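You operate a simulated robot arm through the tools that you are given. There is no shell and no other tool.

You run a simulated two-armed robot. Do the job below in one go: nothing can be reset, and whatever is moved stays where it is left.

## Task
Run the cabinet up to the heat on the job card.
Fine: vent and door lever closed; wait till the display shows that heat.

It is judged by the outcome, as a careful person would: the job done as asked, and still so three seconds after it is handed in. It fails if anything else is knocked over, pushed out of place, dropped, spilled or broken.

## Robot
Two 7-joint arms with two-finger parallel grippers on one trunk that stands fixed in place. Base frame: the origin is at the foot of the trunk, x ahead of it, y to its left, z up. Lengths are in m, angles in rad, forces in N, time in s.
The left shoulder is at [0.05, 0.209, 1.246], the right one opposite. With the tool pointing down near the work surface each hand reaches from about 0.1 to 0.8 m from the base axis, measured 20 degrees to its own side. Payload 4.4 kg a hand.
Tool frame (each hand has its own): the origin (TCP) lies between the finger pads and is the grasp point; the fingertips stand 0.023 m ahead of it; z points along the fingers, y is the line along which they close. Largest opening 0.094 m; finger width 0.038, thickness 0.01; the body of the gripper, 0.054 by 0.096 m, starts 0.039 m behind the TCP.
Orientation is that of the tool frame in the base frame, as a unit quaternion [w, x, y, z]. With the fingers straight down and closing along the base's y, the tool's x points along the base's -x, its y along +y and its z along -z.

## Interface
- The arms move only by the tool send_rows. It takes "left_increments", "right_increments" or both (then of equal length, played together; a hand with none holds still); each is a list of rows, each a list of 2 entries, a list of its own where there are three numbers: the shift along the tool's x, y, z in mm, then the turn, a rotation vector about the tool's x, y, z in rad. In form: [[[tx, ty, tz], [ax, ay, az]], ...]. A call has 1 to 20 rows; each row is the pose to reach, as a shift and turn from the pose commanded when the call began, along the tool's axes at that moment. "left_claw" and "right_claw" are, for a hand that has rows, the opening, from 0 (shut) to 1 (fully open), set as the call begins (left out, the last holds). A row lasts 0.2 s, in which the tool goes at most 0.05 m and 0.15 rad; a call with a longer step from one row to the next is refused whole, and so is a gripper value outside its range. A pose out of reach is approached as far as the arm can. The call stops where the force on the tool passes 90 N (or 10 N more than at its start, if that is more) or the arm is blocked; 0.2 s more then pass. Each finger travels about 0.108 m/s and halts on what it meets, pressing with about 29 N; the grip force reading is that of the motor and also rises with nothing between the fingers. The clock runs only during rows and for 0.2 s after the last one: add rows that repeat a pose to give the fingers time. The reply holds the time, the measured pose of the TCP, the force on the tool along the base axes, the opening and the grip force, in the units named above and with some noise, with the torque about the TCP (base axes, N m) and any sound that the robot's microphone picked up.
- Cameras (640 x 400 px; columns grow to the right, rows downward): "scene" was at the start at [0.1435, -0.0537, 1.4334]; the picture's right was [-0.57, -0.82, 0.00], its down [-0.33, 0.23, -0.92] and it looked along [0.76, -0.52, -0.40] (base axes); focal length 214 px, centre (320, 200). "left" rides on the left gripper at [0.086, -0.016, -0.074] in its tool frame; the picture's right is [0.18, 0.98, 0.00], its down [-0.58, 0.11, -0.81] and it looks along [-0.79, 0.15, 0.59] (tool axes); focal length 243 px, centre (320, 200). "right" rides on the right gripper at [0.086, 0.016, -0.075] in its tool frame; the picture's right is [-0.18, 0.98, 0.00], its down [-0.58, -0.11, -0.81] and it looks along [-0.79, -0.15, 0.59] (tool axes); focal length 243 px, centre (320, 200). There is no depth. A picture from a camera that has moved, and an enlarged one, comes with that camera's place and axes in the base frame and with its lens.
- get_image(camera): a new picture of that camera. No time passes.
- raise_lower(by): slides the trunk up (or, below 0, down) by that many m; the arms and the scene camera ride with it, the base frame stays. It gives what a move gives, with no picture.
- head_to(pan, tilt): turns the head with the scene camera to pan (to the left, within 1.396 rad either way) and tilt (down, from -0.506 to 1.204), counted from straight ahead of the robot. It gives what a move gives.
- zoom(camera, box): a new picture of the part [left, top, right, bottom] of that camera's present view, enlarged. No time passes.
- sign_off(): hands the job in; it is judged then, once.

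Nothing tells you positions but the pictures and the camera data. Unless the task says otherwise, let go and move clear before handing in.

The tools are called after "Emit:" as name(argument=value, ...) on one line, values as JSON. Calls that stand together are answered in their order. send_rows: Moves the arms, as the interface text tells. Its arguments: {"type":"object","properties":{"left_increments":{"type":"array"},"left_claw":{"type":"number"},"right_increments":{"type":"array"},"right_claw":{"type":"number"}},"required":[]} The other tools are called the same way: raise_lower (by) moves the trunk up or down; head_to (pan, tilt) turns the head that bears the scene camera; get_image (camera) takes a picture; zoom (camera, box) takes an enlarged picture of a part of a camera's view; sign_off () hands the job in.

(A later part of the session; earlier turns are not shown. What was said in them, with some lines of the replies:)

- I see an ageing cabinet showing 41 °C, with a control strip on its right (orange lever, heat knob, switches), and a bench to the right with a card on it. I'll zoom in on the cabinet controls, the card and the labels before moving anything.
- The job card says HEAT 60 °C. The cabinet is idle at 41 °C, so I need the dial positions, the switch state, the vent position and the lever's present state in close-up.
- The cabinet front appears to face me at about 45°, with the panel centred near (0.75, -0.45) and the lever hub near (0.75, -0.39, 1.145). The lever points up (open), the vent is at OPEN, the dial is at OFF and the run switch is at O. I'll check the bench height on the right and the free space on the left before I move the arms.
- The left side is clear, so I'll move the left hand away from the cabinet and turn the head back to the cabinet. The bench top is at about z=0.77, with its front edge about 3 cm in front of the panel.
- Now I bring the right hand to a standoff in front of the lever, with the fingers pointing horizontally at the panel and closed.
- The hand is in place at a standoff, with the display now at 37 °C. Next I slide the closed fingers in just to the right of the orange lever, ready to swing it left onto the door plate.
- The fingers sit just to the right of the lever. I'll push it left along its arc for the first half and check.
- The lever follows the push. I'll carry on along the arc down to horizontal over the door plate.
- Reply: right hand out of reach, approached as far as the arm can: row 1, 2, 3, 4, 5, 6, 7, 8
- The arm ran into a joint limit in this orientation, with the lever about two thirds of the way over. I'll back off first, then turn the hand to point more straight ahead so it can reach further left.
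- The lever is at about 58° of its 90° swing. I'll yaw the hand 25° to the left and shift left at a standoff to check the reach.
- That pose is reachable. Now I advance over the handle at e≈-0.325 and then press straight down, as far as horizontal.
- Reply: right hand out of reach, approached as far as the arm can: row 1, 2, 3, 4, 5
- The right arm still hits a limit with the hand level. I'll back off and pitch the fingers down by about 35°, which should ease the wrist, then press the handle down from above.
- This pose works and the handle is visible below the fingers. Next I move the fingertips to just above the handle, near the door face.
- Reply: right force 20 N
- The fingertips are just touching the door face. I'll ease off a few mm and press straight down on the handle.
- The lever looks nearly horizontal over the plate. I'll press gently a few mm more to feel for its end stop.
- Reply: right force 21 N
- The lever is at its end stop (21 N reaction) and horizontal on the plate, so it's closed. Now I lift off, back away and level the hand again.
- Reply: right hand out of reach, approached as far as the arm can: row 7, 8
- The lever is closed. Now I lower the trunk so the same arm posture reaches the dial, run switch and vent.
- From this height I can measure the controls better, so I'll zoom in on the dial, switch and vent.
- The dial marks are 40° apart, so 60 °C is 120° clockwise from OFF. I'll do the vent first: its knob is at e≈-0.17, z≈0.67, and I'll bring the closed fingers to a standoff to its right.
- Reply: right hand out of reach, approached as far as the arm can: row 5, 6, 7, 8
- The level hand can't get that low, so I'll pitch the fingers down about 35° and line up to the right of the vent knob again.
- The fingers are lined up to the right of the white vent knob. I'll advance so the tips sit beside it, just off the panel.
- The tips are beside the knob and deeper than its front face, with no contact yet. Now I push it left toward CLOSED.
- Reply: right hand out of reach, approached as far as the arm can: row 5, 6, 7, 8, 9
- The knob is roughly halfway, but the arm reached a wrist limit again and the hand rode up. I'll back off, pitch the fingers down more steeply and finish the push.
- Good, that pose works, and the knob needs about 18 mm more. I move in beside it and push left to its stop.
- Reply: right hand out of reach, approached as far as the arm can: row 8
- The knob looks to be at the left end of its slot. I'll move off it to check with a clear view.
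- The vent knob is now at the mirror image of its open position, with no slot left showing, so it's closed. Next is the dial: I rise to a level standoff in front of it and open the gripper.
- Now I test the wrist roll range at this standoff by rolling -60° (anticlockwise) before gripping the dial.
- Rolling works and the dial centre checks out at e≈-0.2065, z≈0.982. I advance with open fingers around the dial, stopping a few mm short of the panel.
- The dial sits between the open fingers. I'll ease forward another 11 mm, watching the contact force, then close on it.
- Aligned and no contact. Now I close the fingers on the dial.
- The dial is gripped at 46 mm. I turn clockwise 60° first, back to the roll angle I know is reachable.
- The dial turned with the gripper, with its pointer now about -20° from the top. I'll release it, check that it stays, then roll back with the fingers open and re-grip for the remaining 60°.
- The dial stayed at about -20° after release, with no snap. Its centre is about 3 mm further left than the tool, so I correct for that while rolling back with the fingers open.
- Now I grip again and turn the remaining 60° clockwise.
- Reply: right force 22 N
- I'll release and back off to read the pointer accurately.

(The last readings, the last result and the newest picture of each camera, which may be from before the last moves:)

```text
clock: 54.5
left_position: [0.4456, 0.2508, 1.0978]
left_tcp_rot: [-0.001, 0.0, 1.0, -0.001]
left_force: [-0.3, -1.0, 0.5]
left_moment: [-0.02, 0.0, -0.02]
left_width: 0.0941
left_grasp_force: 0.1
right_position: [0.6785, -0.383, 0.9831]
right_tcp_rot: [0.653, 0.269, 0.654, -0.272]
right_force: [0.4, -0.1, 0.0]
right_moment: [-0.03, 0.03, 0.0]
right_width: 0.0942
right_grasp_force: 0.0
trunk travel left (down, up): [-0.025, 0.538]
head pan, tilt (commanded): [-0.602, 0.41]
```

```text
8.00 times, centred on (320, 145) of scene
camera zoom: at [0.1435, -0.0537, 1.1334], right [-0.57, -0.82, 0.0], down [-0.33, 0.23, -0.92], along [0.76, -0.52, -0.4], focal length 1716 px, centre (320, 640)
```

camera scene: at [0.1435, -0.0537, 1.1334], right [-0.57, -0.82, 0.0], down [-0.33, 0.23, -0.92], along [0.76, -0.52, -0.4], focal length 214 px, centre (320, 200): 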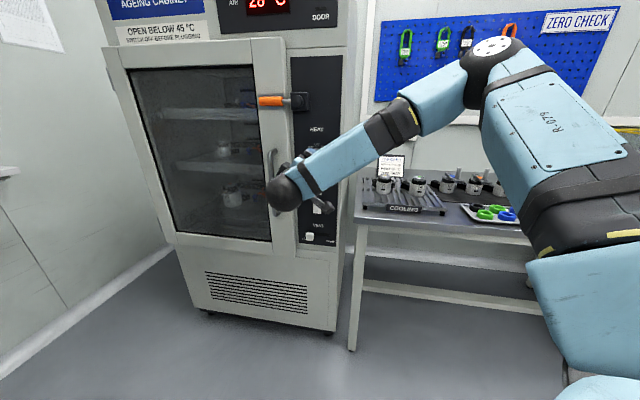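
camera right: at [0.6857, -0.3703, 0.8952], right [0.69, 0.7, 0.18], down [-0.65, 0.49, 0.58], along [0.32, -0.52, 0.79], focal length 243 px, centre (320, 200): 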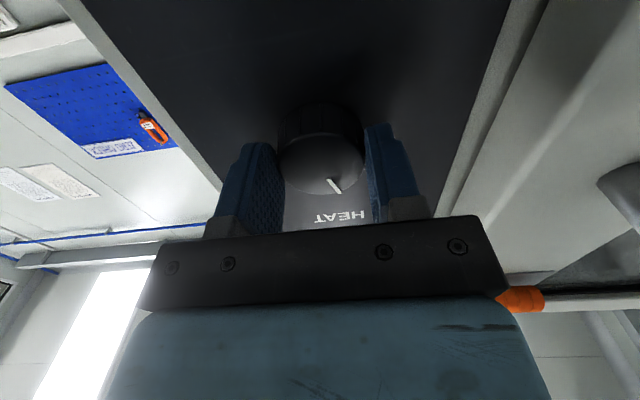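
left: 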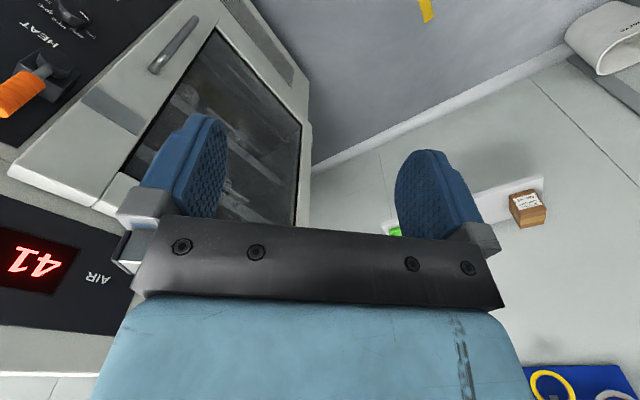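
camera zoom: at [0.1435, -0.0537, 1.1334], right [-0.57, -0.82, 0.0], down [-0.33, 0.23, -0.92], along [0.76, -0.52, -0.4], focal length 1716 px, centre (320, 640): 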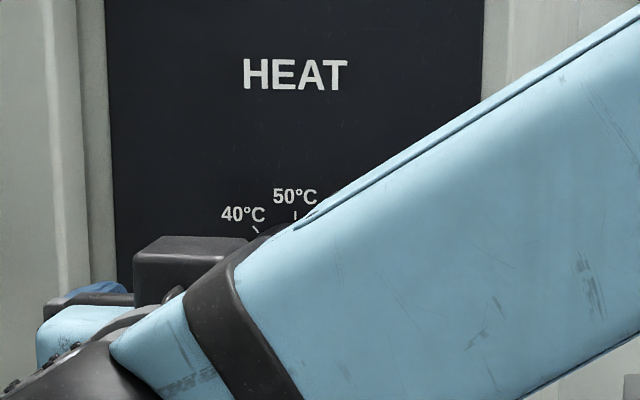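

The pointer reads about +37°, essentially on the 60 °C mark, and I'll verify with the scene camera once the arm is out of the way. Next I go to the run switch: fingers closed, pitched down, standing off in front of the I half.

Emit:
send_rows(right_increments=[[[20, 0, -20], [0, 0.1, 0]], [[52, 0, -40], [0, 0.2, 0]], [[87, -1, -50], [0, 0.3, 0]], [[122, -2, -50], [0, 0.4, 0]], [[157, -2, -50], [0, 0.5, 0]], [[190, -2.5, -50], [0, 0.6, 0]], [[190, -2.5, -50], [0, 0.6, 0]]], right_claw=0)

Emit:
get_image(camera="right")

Emit:
zoom(camera="scene", box=[290, 120, 350, 170])

```text
clock: 56.1
left_position: [0.4454, 0.2517, 1.0988]
left_tcp_rot: [-0.001, 0.0, 1.0, 0.0]
left_force: [0.0, -0.6, 0.0]
left_moment: [-0.02, -0.01, 0.01]
left_width: 0.094
left_grasp_force: 0.0
right_position: [0.6419, -0.3516, 0.7935]
right_tcp_rot: [0.431, 0.337, 0.818, -0.179]
right_force: [-0.7, -1.0, -0.3]
right_moment: [-0.01, 0.0, 0.02]
right_width: 0.0
right_grasp_force: 29.4
trunk travel left (down, up): [-0.025, 0.538]
head pan, tilt (commanded): [-0.602, 0.41]
```

```text
taken
camera right: at [0.5749, -0.2618, 0.7636], right [0.77, 0.62, 0.15], down [-0.31, 0.16, 0.94], along [0.56, -0.77, 0.32], focal length 243 px, centre (320, 200)
```

right: 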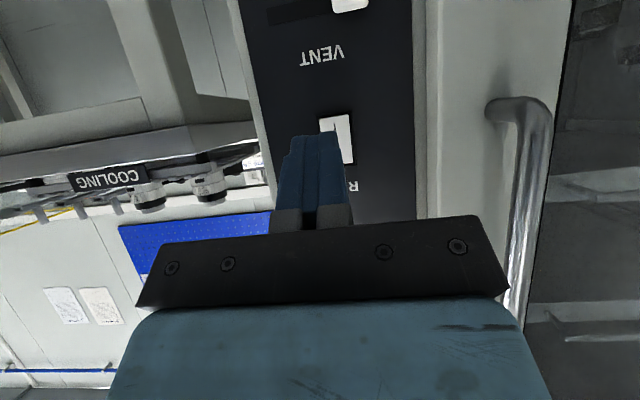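

```text
8.00 times, centred on (320, 145) of scene
camera zoom: at [0.1435, -0.0536, 1.1335], right [-0.57, -0.82, 0.0], down [-0.33, 0.23, -0.92], along [0.76, -0.52, -0.4], focal length 1716 px, centre (320, 640)
```

zoom: 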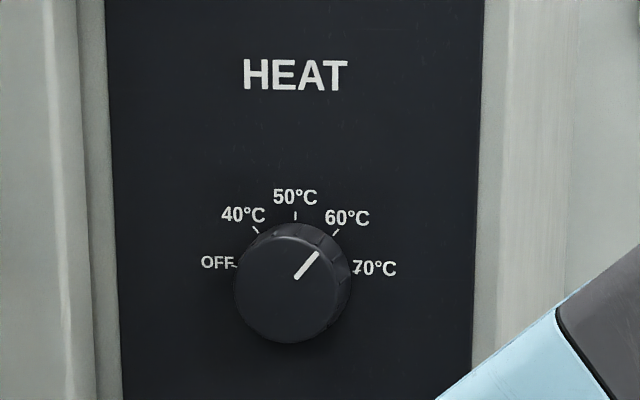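

The dial's pointer is on the 60 °C mark. I now approach the lower (I) half of the run switch.

Emit:
send_rows(right_increments=[[[-8, 1, 20], [0, 0, 0]], [[-16, 2, 40], [0, 0, 0]], [[-24, 2, 60], [0, 0, 0]], [[-32, 2, 80], [0, 0, 0]], [[-40.2, 2, 97.8], [0, 0, 0]], [[-40.2, 2, 97.8], [0, 0, 0]]])

Emit:
zoom(camera="right", box=[220, 60, 440, 220])

Emit:
zoom(camera="scene", box=[270, 170, 370, 250])

```text
clock: 57.5
left_position: [0.446, 0.2494, 1.0992]
left_tcp_rot: [0.0, -0.001, 1.0, 0.0]
left_force: [-0.1, -0.8, 0.1]
left_moment: [0.01, 0.0, -0.03]
left_width: 0.094
left_grasp_force: 0.0
right_position: [0.7183, -0.4238, 0.77]
right_tcp_rot: [0.43, 0.339, 0.817, -0.18]
right_force: [-0.9, -0.1, 0.5]
right_moment: [0.01, -0.01, 0.01]
right_width: 0.0
right_grasp_force: 28.9
trunk travel left (down, up): [-0.025, 0.538]
head pan, tilt (commanded): [-0.602, 0.41]
```

```text
2.50 times, centred on (330, 140) of right
camera zoom: at [0.6498, -0.3336, 0.7413], right [0.77, 0.62, 0.15], down [-0.31, 0.16, 0.94], along [0.56, -0.77, 0.32], focal length 606 px, centre (295, 350)
```

zoom: 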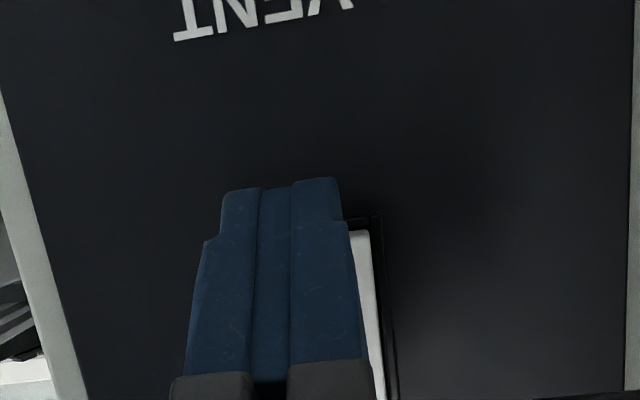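

```text
5.00 times, centred on (320, 210) of scene
camera zoom: at [0.1435, -0.0537, 1.1334], right [-0.57, -0.82, 0.0], down [-0.33, 0.23, -0.92], along [0.76, -0.52, -0.4], focal length 1072 px, centre (320, 150)
```

zoom: 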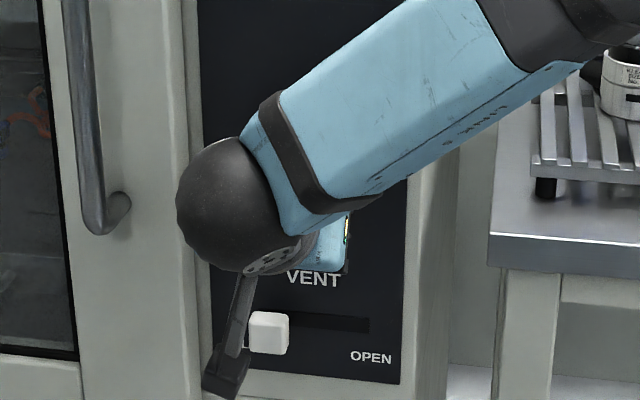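

The alignment is good: the upper corner of the fingertips will land on the I half. I press in slowly in small steps.

Emit:
send_rows(right_increments=[[[-2.3, 0, 3.3], [0, 0, 0]], [[-4.5, 0, 6.6], [0, 0, 0]], [[-6.2, 0, 9.1], [0, 0, 0]], [[-6.8, 0, 9.9], [0, 0, 0]]])

```text
clock: 58.5
left_position: [0.4465, 0.2504, 1.0987]
left_tcp_rot: [0.0, 0.0, 1.0, 0.0]
left_force: [0.3, 0.5, -0.7]
left_moment: [-0.01, 0.02, -0.03]
left_width: 0.0941
left_grasp_force: 0.1
right_position: [0.7256, -0.4306, 0.7691]
right_tcp_rot: [0.431, 0.338, 0.817, -0.18]
right_force: [-0.7, -0.7, 0.2]
right_moment: [0.0, -0.01, 0.03]
right_width: 0.0
right_grasp_force: 29.0
trunk travel left (down, up): [-0.025, 0.538]
head pan, tilt (commanded): [-0.602, 0.41]
```

Emit:
send_rows(right_increments=[[[-1.1, 0, 1.7], [0, 0, 0]], [[-2.3, 0, 3.3], [0, 0, 0]], [[-3.4, 0, 5.0], [0, 0, 0]], [[-3.4, 0, 5.0], [0, 0, 0]]])

Emit:
zoom(camera="right", box=[220, 60, 440, 220])

```text
clock: 59.5
left_position: [0.446, 0.2513, 1.0989]
left_tcp_rot: [0.0, 0.0, 1.0, 0.0]
left_force: [0.5, -0.3, 0.6]
left_moment: [-0.06, -0.01, 0.0]
left_width: 0.0938
left_grasp_force: 0.0
right_position: [0.7277, -0.4337, 0.7709]
right_tcp_rot: [0.43, 0.338, 0.818, -0.18]
right_force: [-9.0, 5.2, -0.5]
right_moment: [0.0, 0.01, -0.07]
right_width: 0.0
right_grasp_force: 28.7
trunk travel left (down, up): [-0.025, 0.538]
head pan, tilt (commanded): [-0.602, 0.41]
```

```text
2.50 times, centred on (330, 140) of right
camera zoom: at [0.6609, -0.3456, 0.7415], right [0.77, 0.62, 0.15], down [-0.31, 0.16, 0.94], along [0.56, -0.77, 0.32], focal length 606 px, centre (295, 350)
```

zoom: 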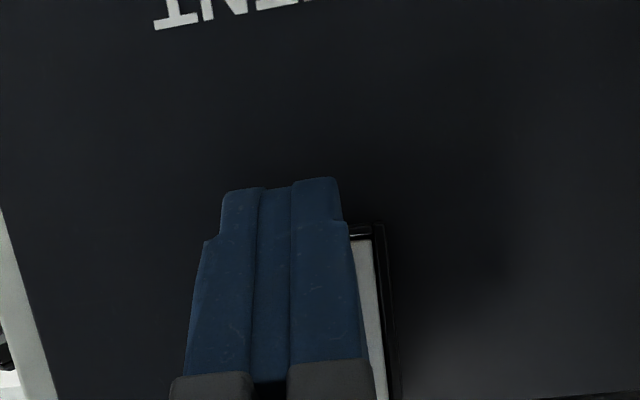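

I have contact at about 10 N and the rocker appears to have moved. I'll press 2 mm more, then look up at the indicator lights.

Emit:
send_rows(right_increments=[[[-0.6, 0, 0.9], [0, 0, 0]], [[-1.1, 0, 1.7], [0, 0, 0]]])

Emit:
head_to(pan=-0.602, tilt=0.1)

Emit:
get_image(camera="scene")

```text
clock: 60.1
left_position: [0.4437, 0.252, 1.0989]
left_tcp_rot: [0.001, 0.0, 1.0, -0.001]
left_force: [-0.2, 0.2, -1.3]
left_moment: [0.0, -0.01, 0.02]
left_width: 0.094
left_grasp_force: 0.1
right_position: [0.7288, -0.4348, 0.7713]
right_tcp_rot: [0.429, 0.338, 0.818, -0.18]
right_force: [-32.7, 17.6, -5.3]
right_moment: [0.24, -0.17, -0.25]
right_width: 0.0004
right_grasp_force: 29.2
trunk travel left (down, up): [-0.025, 0.538]
head pan, tilt (commanded): [-0.602, 0.41]
```

```text
clock: 60.9
left_position: [0.4441, 0.2523, 1.0989]
left_tcp_rot: [0.001, 0.0, 1.0, -0.001]
left_force: [0.2, 1.2, 0.5]
left_moment: [0.04, -0.02, -0.01]
left_width: 0.0941
left_grasp_force: 0.2
right_position: [0.7282, -0.435, 0.7707]
right_tcp_rot: [0.43, 0.337, 0.818, -0.179]
right_force: [-38.1, 22.3, -10.4]
right_moment: [0.4, -0.16, -0.3]
right_width: 0.0
right_grasp_force: 29.4
trunk travel left (down, up): [-0.025, 0.538]
head pan, tilt (commanded): [-0.602, 0.099]
```

```text
taken
camera scene: at [0.1416, -0.0526, 1.1625], right [-0.57, -0.82, 0.0], down [-0.08, 0.06, -1.0], along [0.82, -0.56, -0.1], focal length 214 px, centre (320, 200)
```

scene: 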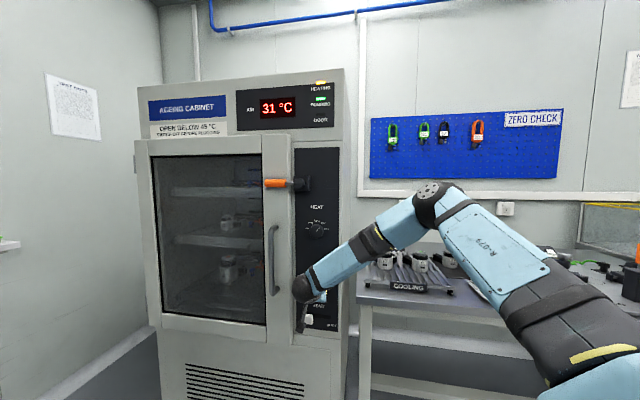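

The HEATING and RUNNING lights are on and the air is rising (31 °C). I back the hand off the switch, well clear of the panel.

Emit:
send_rows(right_increments=[[[6, 0, -8], [0, 0, 0]], [[20, 0, -30], [0, 0, 0]], [[38, 0, -56], [0, 0, 0]], [[56, 0, -82], [0, 0, 0]], [[56, 0, -82], [0, 0, 0]]])

Emit:
zoom(camera="scene", box=[230, 70, 345, 135])

Emit:
get_image(camera="right")

```text
clock: 62.1
left_position: [0.4468, 0.2492, 1.0982]
left_tcp_rot: [0.0, -0.001, 1.0, 0.0]
left_force: [-0.2, 0.9, 0.4]
left_moment: [0.0, -0.02, 0.02]
left_width: 0.0939
left_grasp_force: 0.0
right_position: [0.6595, -0.3661, 0.7693]
right_tcp_rot: [0.432, 0.338, 0.817, -0.18]
right_force: [0.0, -0.2, 0.0]
right_moment: [-0.01, -0.02, 0.0]
right_width: 0.0
right_grasp_force: 28.8
trunk travel left (down, up): [-0.025, 0.538]
head pan, tilt (commanded): [-0.602, 0.099]
```

```text
5.57 times, centred on (288, 102) of scene
camera zoom: at [0.1431, -0.0534, 1.1623], right [-0.57, -0.82, 0.0], down [-0.08, 0.06, -1.0], along [0.82, -0.56, -0.1], focal length 1194 px, centre (501, 743)
```

zoom: 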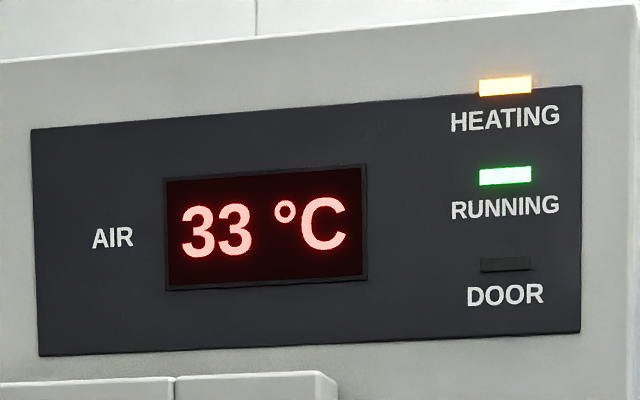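

```text
taken
camera right: at [0.5929, -0.2765, 0.7408], right [0.77, 0.62, 0.15], down [-0.31, 0.16, 0.94], along [0.56, -0.77, 0.32], focal length 243 px, centre (320, 200)
```

right: 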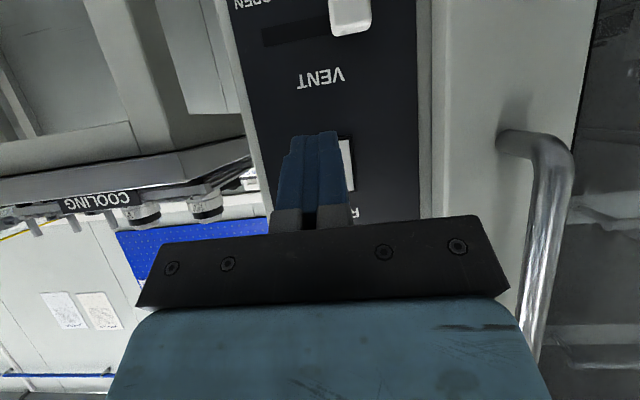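

The temperature is climbing at roughly 1.5 °C/s with both lights on. I move the hand back and to the right, clear of everything, and wait.

Emit:
send_rows(right_increments=[[[-5, -15, -35], [0, 0, 0]], [[-10, -40, -70], [0, 0, 0]], [[-18, -70, -105], [0, 0, 0]], [[-26, -100, -139], [0, 0, 0]], [[-26, -140, -139], [0, 0, 0]], [[-26, -140, -139], [0, 0, 0]], [[-26, -140, -139], [0, 0, 0]], [[-26, -140, -139], [0, 0, 0]]])

Emit:
get_image(camera="scene")

Emit:
zoom(camera="scene", box=[230, 70, 345, 135])

Emit:
zoom(camera="scene", box=[250, 140, 350, 340])

```text
clock: 63.9
left_position: [0.4456, 0.2505, 1.0974]
left_tcp_rot: [0.0, 0.0, 1.0, -0.001]
left_force: [0.6, -0.1, 0.2]
left_moment: [0.02, 0.01, 0.02]
left_width: 0.0939
left_grasp_force: 0.0
right_position: [0.4895, -0.3944, 0.8713]
right_tcp_rot: [0.431, 0.338, 0.817, -0.18]
right_force: [-0.2, -1.1, 0.4]
right_moment: [0.0, 0.0, 0.01]
right_width: 0.0002
right_grasp_force: 28.9
trunk travel left (down, up): [-0.025, 0.538]
head pan, tilt (commanded): [-0.602, 0.099]
```

```text
taken
camera scene: at [0.1431, -0.0534, 1.1623], right [-0.57, -0.82, 0.0], down [-0.08, 0.06, -1.0], along [0.82, -0.56, -0.1], focal length 214 px, centre (320, 200)
```

scene: 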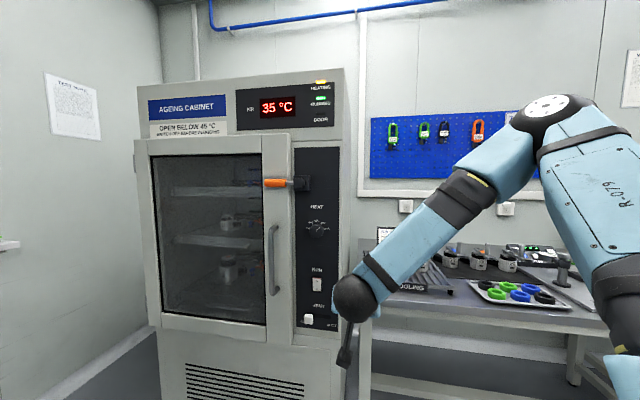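

```text
5.57 times, centred on (288, 102) of scene
camera zoom: at [0.1431, -0.0534, 1.1623], right [-0.57, -0.82, 0.0], down [-0.08, 0.06, -1.0], along [0.82, -0.56, -0.1], focal length 1194 px, centre (501, 743)
```

zoom: 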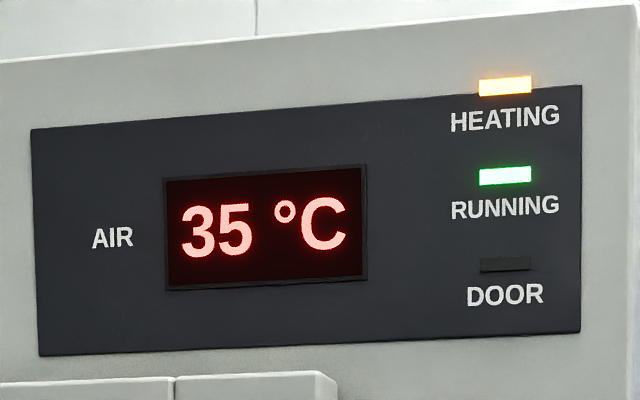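

```text
2.00 times, centred on (300, 240) of scene
camera zoom: at [0.1431, -0.0534, 1.1623], right [-0.57, -0.82, 0.0], down [-0.08, 0.06, -1.0], along [0.82, -0.56, -0.1], focal length 429 px, centre (360, 120)
```

zoom: 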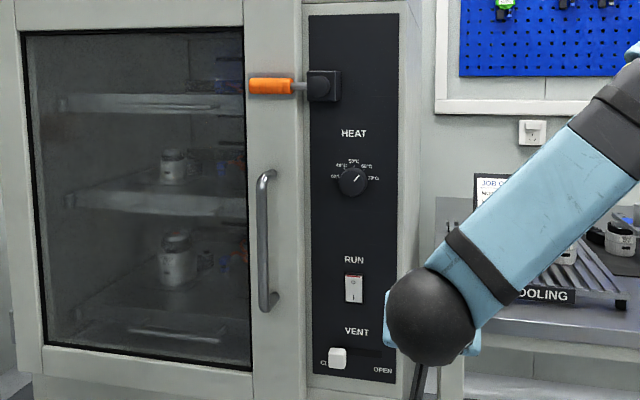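

All the controls look right: lever horizontal, dial at 60, switch at I, vent closed. Now I wait with the arms still.

Emit:
send_rows(right_increments=[[[0, 0, 0], [0, 0, 0]], [[0, 0, 0], [0, 0, 0]], [[0, 0, 0], [0, 0, 0]], [[0, 0, 0], [0, 0, 0]], [[0, 0, 0], [0, 0, 0]], [[0, 0, 0], [0, 0, 0]], [[0, 0, 0], [0, 0, 0]], [[0, 0, 0], [0, 0, 0]], [[0, 0, 0], [0, 0, 0]], [[0, 0, 0], [0, 0, 0]], [[0, 0, 0], [0, 0, 0]], [[0, 0, 0], [0, 0, 0]], [[0, 0, 0], [0, 0, 0]], [[0, 0, 0], [0, 0, 0]], [[0, 0, 0], [0, 0, 0]], [[0, 0, 0], [0, 0, 0]], [[0, 0, 0], [0, 0, 0]], [[0, 0, 0], [0, 0, 0]], [[0, 0, 0], [0, 0, 0]], [[0, 0, 0], [0, 0, 0]]])

Emit:
zoom(camera="scene", box=[230, 70, 345, 135])

Emit:
zoom(camera="scene", box=[290, 200, 345, 335])

```text
clock: 68.1
left_position: [0.4448, 0.2504, 1.0984]
left_tcp_rot: [0.0, 0.0, 1.0, 0.0]
left_force: [-0.8, -0.8, -1.2]
left_moment: [0.06, -0.02, 0.0]
left_width: 0.0942
left_grasp_force: 0.0
right_position: [0.491, -0.3945, 0.8713]
right_tcp_rot: [0.431, 0.338, 0.817, -0.18]
right_force: [0.3, -0.4, -0.2]
right_moment: [0.02, 0.0, -0.02]
right_width: 0.0
right_grasp_force: 29.2
trunk travel left (down, up): [-0.025, 0.538]
head pan, tilt (commanded): [-0.602, 0.099]
```

```text
5.57 times, centred on (288, 102) of scene
camera zoom: at [0.1432, -0.0534, 1.1623], right [-0.57, -0.82, 0.0], down [-0.08, 0.06, -1.0], along [0.82, -0.56, -0.1], focal length 1194 px, centre (501, 743)
```

zoom: 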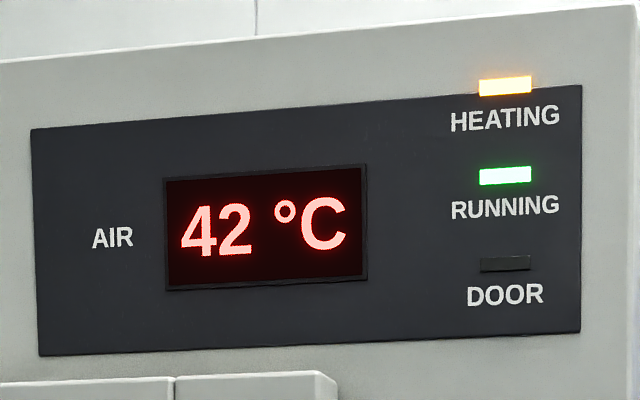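

```text
2.96 times, centred on (318, 268) of scene
camera zoom: at [0.1432, -0.0534, 1.1623], right [-0.57, -0.82, 0.0], down [-0.08, 0.06, -1.0], along [0.82, -0.56, -0.1], focal length 636 px, centre (327, 0)
```

zoom: 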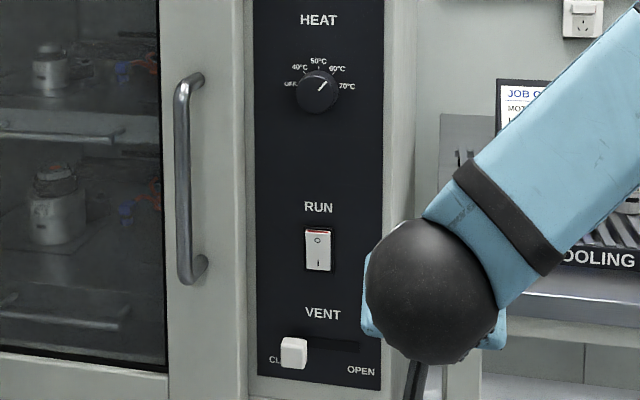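

It reads 42 °C, rising about 1.6 °C/s. I keep waiting.

Emit:
send_rows(right_increments=[[[0, 0, 0], [0, 0, 0]], [[0, 0, 0], [0, 0, 0]], [[0, 0, 0], [0, 0, 0]], [[0, 0, 0], [0, 0, 0]], [[0, 0, 0], [0, 0, 0]], [[0, 0, 0], [0, 0, 0]], [[0, 0, 0], [0, 0, 0]], [[0, 0, 0], [0, 0, 0]], [[0, 0, 0], [0, 0, 0]], [[0, 0, 0], [0, 0, 0]], [[0, 0, 0], [0, 0, 0]], [[0, 0, 0], [0, 0, 0]], [[0, 0, 0], [0, 0, 0]], [[0, 0, 0], [0, 0, 0]], [[0, 0, 0], [0, 0, 0]], [[0, 0, 0], [0, 0, 0]], [[0, 0, 0], [0, 0, 0]], [[0, 0, 0], [0, 0, 0]], [[0, 0, 0], [0, 0, 0]], [[0, 0, 0], [0, 0, 0]]])

Emit:
send_rows(right_increments=[[[0, 0, 0], [0, 0, 0]], [[0, 0, 0], [0, 0, 0]], [[0, 0, 0], [0, 0, 0]], [[0, 0, 0], [0, 0, 0]], [[0, 0, 0], [0, 0, 0]], [[0, 0, 0], [0, 0, 0]], [[0, 0, 0], [0, 0, 0]], [[0, 0, 0], [0, 0, 0]], [[0, 0, 0], [0, 0, 0]], [[0, 0, 0], [0, 0, 0]], [[0, 0, 0], [0, 0, 0]], [[0, 0, 0], [0, 0, 0]], [[0, 0, 0], [0, 0, 0]], [[0, 0, 0], [0, 0, 0]], [[0, 0, 0], [0, 0, 0]], [[0, 0, 0], [0, 0, 0]], [[0, 0, 0], [0, 0, 0]], [[0, 0, 0], [0, 0, 0]], [[0, 0, 0], [0, 0, 0]], [[0, 0, 0], [0, 0, 0]]])

Emit:
zoom(camera="scene", box=[230, 70, 345, 135])

```text
clock: 72.3
left_position: [0.4453, 0.2497, 1.0983]
left_tcp_rot: [0.0, 0.0, 1.0, 0.0]
left_force: [-0.1, 0.0, 0.2]
left_moment: [0.0, 0.05, 0.0]
left_width: 0.0941
left_grasp_force: 0.0
right_position: [0.4915, -0.3926, 0.8705]
right_tcp_rot: [0.43, 0.338, 0.818, -0.18]
right_force: [0.4, 0.3, -0.1]
right_moment: [0.01, -0.05, 0.0]
right_width: 0.0
right_grasp_force: 28.9
trunk travel left (down, up): [-0.025, 0.538]
head pan, tilt (commanded): [-0.602, 0.099]
```

```text
clock: 76.5
left_position: [0.4452, 0.25, 1.0988]
left_tcp_rot: [0.0, 0.0, 1.0, 0.0]
left_force: [-0.1, -0.1, 0.7]
left_moment: [-0.06, 0.03, 0.02]
left_width: 0.0941
left_grasp_force: 0.0
right_position: [0.4901, -0.3929, 0.8708]
right_tcp_rot: [0.43, 0.338, 0.817, -0.18]
right_force: [0.0, 0.7, 0.2]
right_moment: [0.02, -0.02, -0.04]
right_width: 0.0001
right_grasp_force: 29.2
trunk travel left (down, up): [-0.025, 0.538]
head pan, tilt (commanded): [-0.602, 0.099]
```

```text
5.57 times, centred on (288, 102) of scene
camera zoom: at [0.1432, -0.0534, 1.1623], right [-0.57, -0.82, 0.0], down [-0.08, 0.06, -1.0], along [0.82, -0.56, -0.1], focal length 1194 px, centre (501, 743)
```

zoom: 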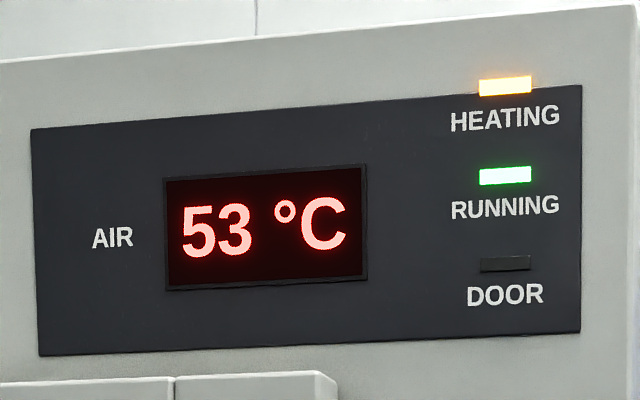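

It's at 53 °C and still heating. I keep waiting, checking it as it nears 60.

Emit:
send_rows(right_increments=[[[0, 0, 0], [0, 0, 0]], [[0, 0, 0], [0, 0, 0]], [[0, 0, 0], [0, 0, 0]], [[0, 0, 0], [0, 0, 0]], [[0, 0, 0], [0, 0, 0]], [[0, 0, 0], [0, 0, 0]], [[0, 0, 0], [0, 0, 0]], [[0, 0, 0], [0, 0, 0]], [[0, 0, 0], [0, 0, 0]], [[0, 0, 0], [0, 0, 0]], [[0, 0, 0], [0, 0, 0]], [[0, 0, 0], [0, 0, 0]], [[0, 0, 0], [0, 0, 0]], [[0, 0, 0], [0, 0, 0]], [[0, 0, 0], [0, 0, 0]], [[0, 0, 0], [0, 0, 0]], [[0, 0, 0], [0, 0, 0]], [[0, 0, 0], [0, 0, 0]], [[0, 0, 0], [0, 0, 0]], [[0, 0, 0], [0, 0, 0]]])

Emit:
zoom(camera="scene", box=[230, 70, 345, 135])

Emit:
send_rows(right_increments=[[[0, 0, 0], [0, 0, 0]], [[0, 0, 0], [0, 0, 0]], [[0, 0, 0], [0, 0, 0]], [[0, 0, 0], [0, 0, 0]], [[0, 0, 0], [0, 0, 0]], [[0, 0, 0], [0, 0, 0]], [[0, 0, 0], [0, 0, 0]], [[0, 0, 0], [0, 0, 0]], [[0, 0, 0], [0, 0, 0]], [[0, 0, 0], [0, 0, 0]], [[0, 0, 0], [0, 0, 0]], [[0, 0, 0], [0, 0, 0]], [[0, 0, 0], [0, 0, 0]], [[0, 0, 0], [0, 0, 0]], [[0, 0, 0], [0, 0, 0]]])

Emit:
zoom(camera="scene", box=[230, 70, 345, 135])

```text
clock: 80.7
left_position: [0.446, 0.2498, 1.0982]
left_tcp_rot: [-0.001, 0.0, 1.0, 0.0]
left_force: [0.4, -0.1, 0.1]
left_moment: [-0.03, 0.0, -0.03]
left_width: 0.094
left_grasp_force: 0.0
right_position: [0.4892, -0.3935, 0.8717]
right_tcp_rot: [0.43, 0.339, 0.817, -0.181]
right_force: [0.2, 0.8, -0.8]
right_moment: [0.0, 0.01, 0.03]
right_width: 0.0
right_grasp_force: 29.5
trunk travel left (down, up): [-0.025, 0.538]
head pan, tilt (commanded): [-0.602, 0.099]
```

```text
5.57 times, centred on (288, 102) of scene
camera zoom: at [0.1432, -0.0534, 1.1623], right [-0.57, -0.82, 0.0], down [-0.08, 0.06, -1.0], along [0.82, -0.56, -0.1], focal length 1194 px, centre (501, 743)
```

zoom: 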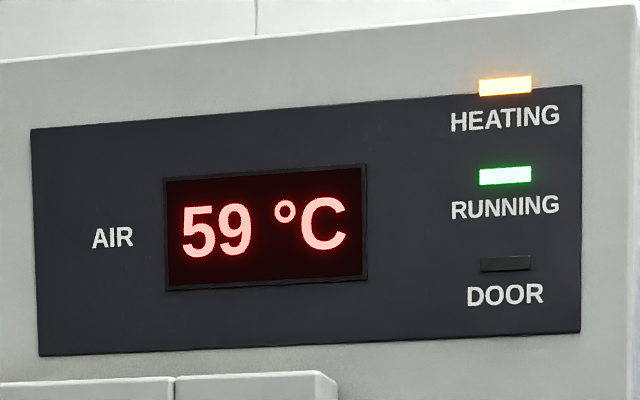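

```text
clock: 83.9
left_position: [0.446, 0.2517, 1.0981]
left_tcp_rot: [0.0, 0.001, 1.0, 0.001]
left_force: [-0.2, -0.8, 0.1]
left_moment: [-0.04, 0.01, 0.01]
left_width: 0.0937
left_grasp_force: 0.1
right_position: [0.4906, -0.3949, 0.8719]
right_tcp_rot: [0.43, 0.338, 0.818, -0.179]
right_force: [-0.6, 0.3, 0.2]
right_moment: [0.02, 0.0, -0.03]
right_width: 0.0
right_grasp_force: 28.9
trunk travel left (down, up): [-0.025, 0.538]
head pan, tilt (commanded): [-0.602, 0.099]
```

```text
5.57 times, centred on (288, 102) of scene
camera zoom: at [0.1432, -0.0534, 1.1623], right [-0.57, -0.82, 0.0], down [-0.08, 0.06, -1.0], along [0.82, -0.56, -0.1], focal length 1194 px, centre (501, 743)
```

zoom: 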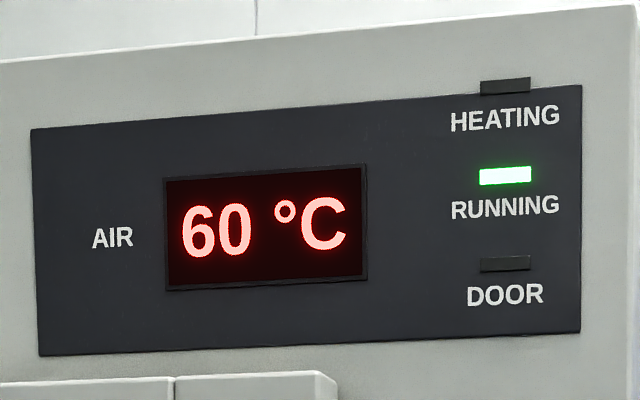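

The display shows 60 °C and the heater has cycled off. I'll wait a few more seconds to confirm it holds there and recheck the controls.

Emit:
send_rows(right_increments=[[[0, 0, 0], [0, 0, 0]], [[0, 0, 0], [0, 0, 0]], [[0, 0, 0], [0, 0, 0]], [[0, 0, 0], [0, 0, 0]], [[0, 0, 0], [0, 0, 0]], [[0, 0, 0], [0, 0, 0]], [[0, 0, 0], [0, 0, 0]], [[0, 0, 0], [0, 0, 0]], [[0, 0, 0], [0, 0, 0]], [[0, 0, 0], [0, 0, 0]], [[0, 0, 0], [0, 0, 0]], [[0, 0, 0], [0, 0, 0]], [[0, 0, 0], [0, 0, 0]], [[0, 0, 0], [0, 0, 0]], [[0, 0, 0], [0, 0, 0]]])

Emit:
get_image(camera="scene")

Emit:
zoom(camera="scene", box=[230, 70, 345, 135])

Emit:
send_rows(right_increments=[[[0, 0, 0], [0, 0, 0]], [[0, 0, 0], [0, 0, 0]], [[0, 0, 0], [0, 0, 0]], [[0, 0, 0], [0, 0, 0]], [[0, 0, 0], [0, 0, 0]], [[0, 0, 0], [0, 0, 0]], [[0, 0, 0], [0, 0, 0]], [[0, 0, 0], [0, 0, 0]], [[0, 0, 0], [0, 0, 0]], [[0, 0, 0], [0, 0, 0]]])

Emit:
zoom(camera="scene", box=[230, 70, 345, 335])

```text
clock: 87.1
left_position: [0.4461, 0.2496, 1.0989]
left_tcp_rot: [0.0, 0.0, 1.0, 0.0]
left_force: [0.0, -0.2, 0.3]
left_moment: [0.03, -0.02, -0.01]
left_width: 0.0941
left_grasp_force: 0.1
right_position: [0.4902, -0.3932, 0.8716]
right_tcp_rot: [0.43, 0.338, 0.818, -0.179]
right_force: [-0.1, -0.4, -0.2]
right_moment: [0.01, 0.05, 0.02]
right_width: 0.0001
right_grasp_force: 28.9
trunk travel left (down, up): [-0.025, 0.538]
head pan, tilt (commanded): [-0.602, 0.099]
```

```text
taken
camera scene: at [0.1432, -0.0534, 1.1623], right [-0.57, -0.82, 0.0], down [-0.08, 0.06, -1.0], along [0.82, -0.56, -0.1], focal length 214 px, centre (320, 200)
```

scene: 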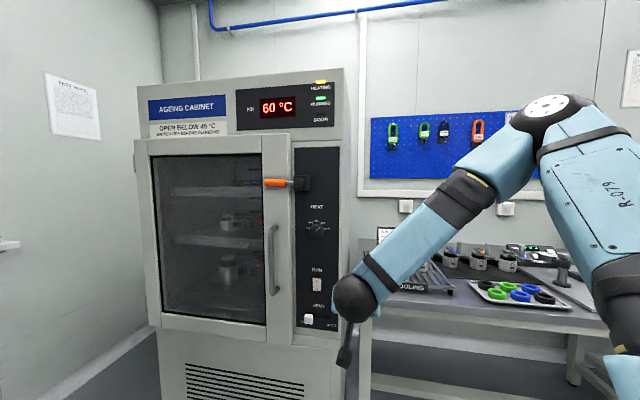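

```text
5.57 times, centred on (288, 102) of scene
camera zoom: at [0.1432, -0.0534, 1.1623], right [-0.57, -0.82, 0.0], down [-0.08, 0.06, -1.0], along [0.82, -0.56, -0.1], focal length 1194 px, centre (501, 743)
```

zoom: 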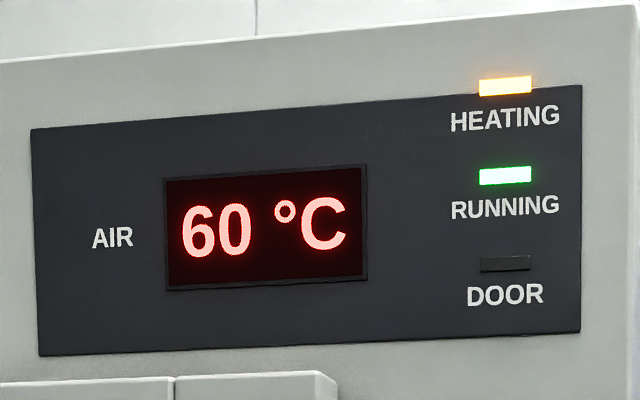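

```text
clock: 89.3
left_position: [0.4463, 0.2505, 1.0994]
left_tcp_rot: [0.001, -0.001, 1.0, 0.0]
left_force: [-0.5, 0.5, 0.2]
left_moment: [0.0, 0.03, 0.01]
left_width: 0.0942
left_grasp_force: 0.1
right_position: [0.4904, -0.3936, 0.8718]
right_tcp_rot: [0.429, 0.339, 0.817, -0.181]
right_force: [-0.2, -0.1, 1.4]
right_moment: [0.0, -0.01, 0.0]
right_width: 0.0
right_grasp_force: 28.9
trunk travel left (down, up): [-0.025, 0.538]
head pan, tilt (commanded): [-0.602, 0.099]
```

```text
1.51 times, centred on (288, 202) of scene
camera zoom: at [0.1432, -0.0534, 1.1623], right [-0.57, -0.82, 0.0], down [-0.08, 0.06, -1.0], along [0.82, -0.56, -0.1], focal length 324 px, centre (369, 196)
```

zoom: 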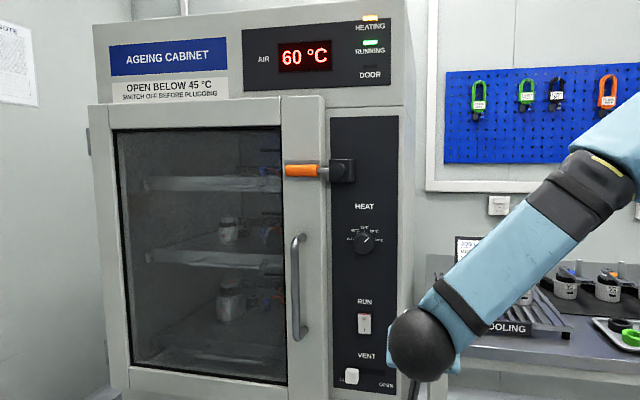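

The cabinet is holding at 60 °C with the heater cycling. The lever and vent are closed, the switch is on, the hands are clear and nothing else has been disturbed. I'm handing the job in.

Emit:
sign_off()

```text
The job is handed in.
```

The cabinet is running at 60 °C, the heat on the job card. I watched it hold there for about 5 seconds with the heater cycling on and off before handing in.

- **Door lever:** closed. It is turned down across the door plate and pressed to its stop.
- **Vent:** closed. The knob is at the CLOSED end with no slot showing beyond it. The arm ran out of reach there, so I judged this by eye and did not feel an end stop.
- **Dial:** set to the 60 °C mark.
- **Run switch:** on, with the RUNNING light lit.

I saw nothing else knocked or moved. Both hands are clear of the cabinet.
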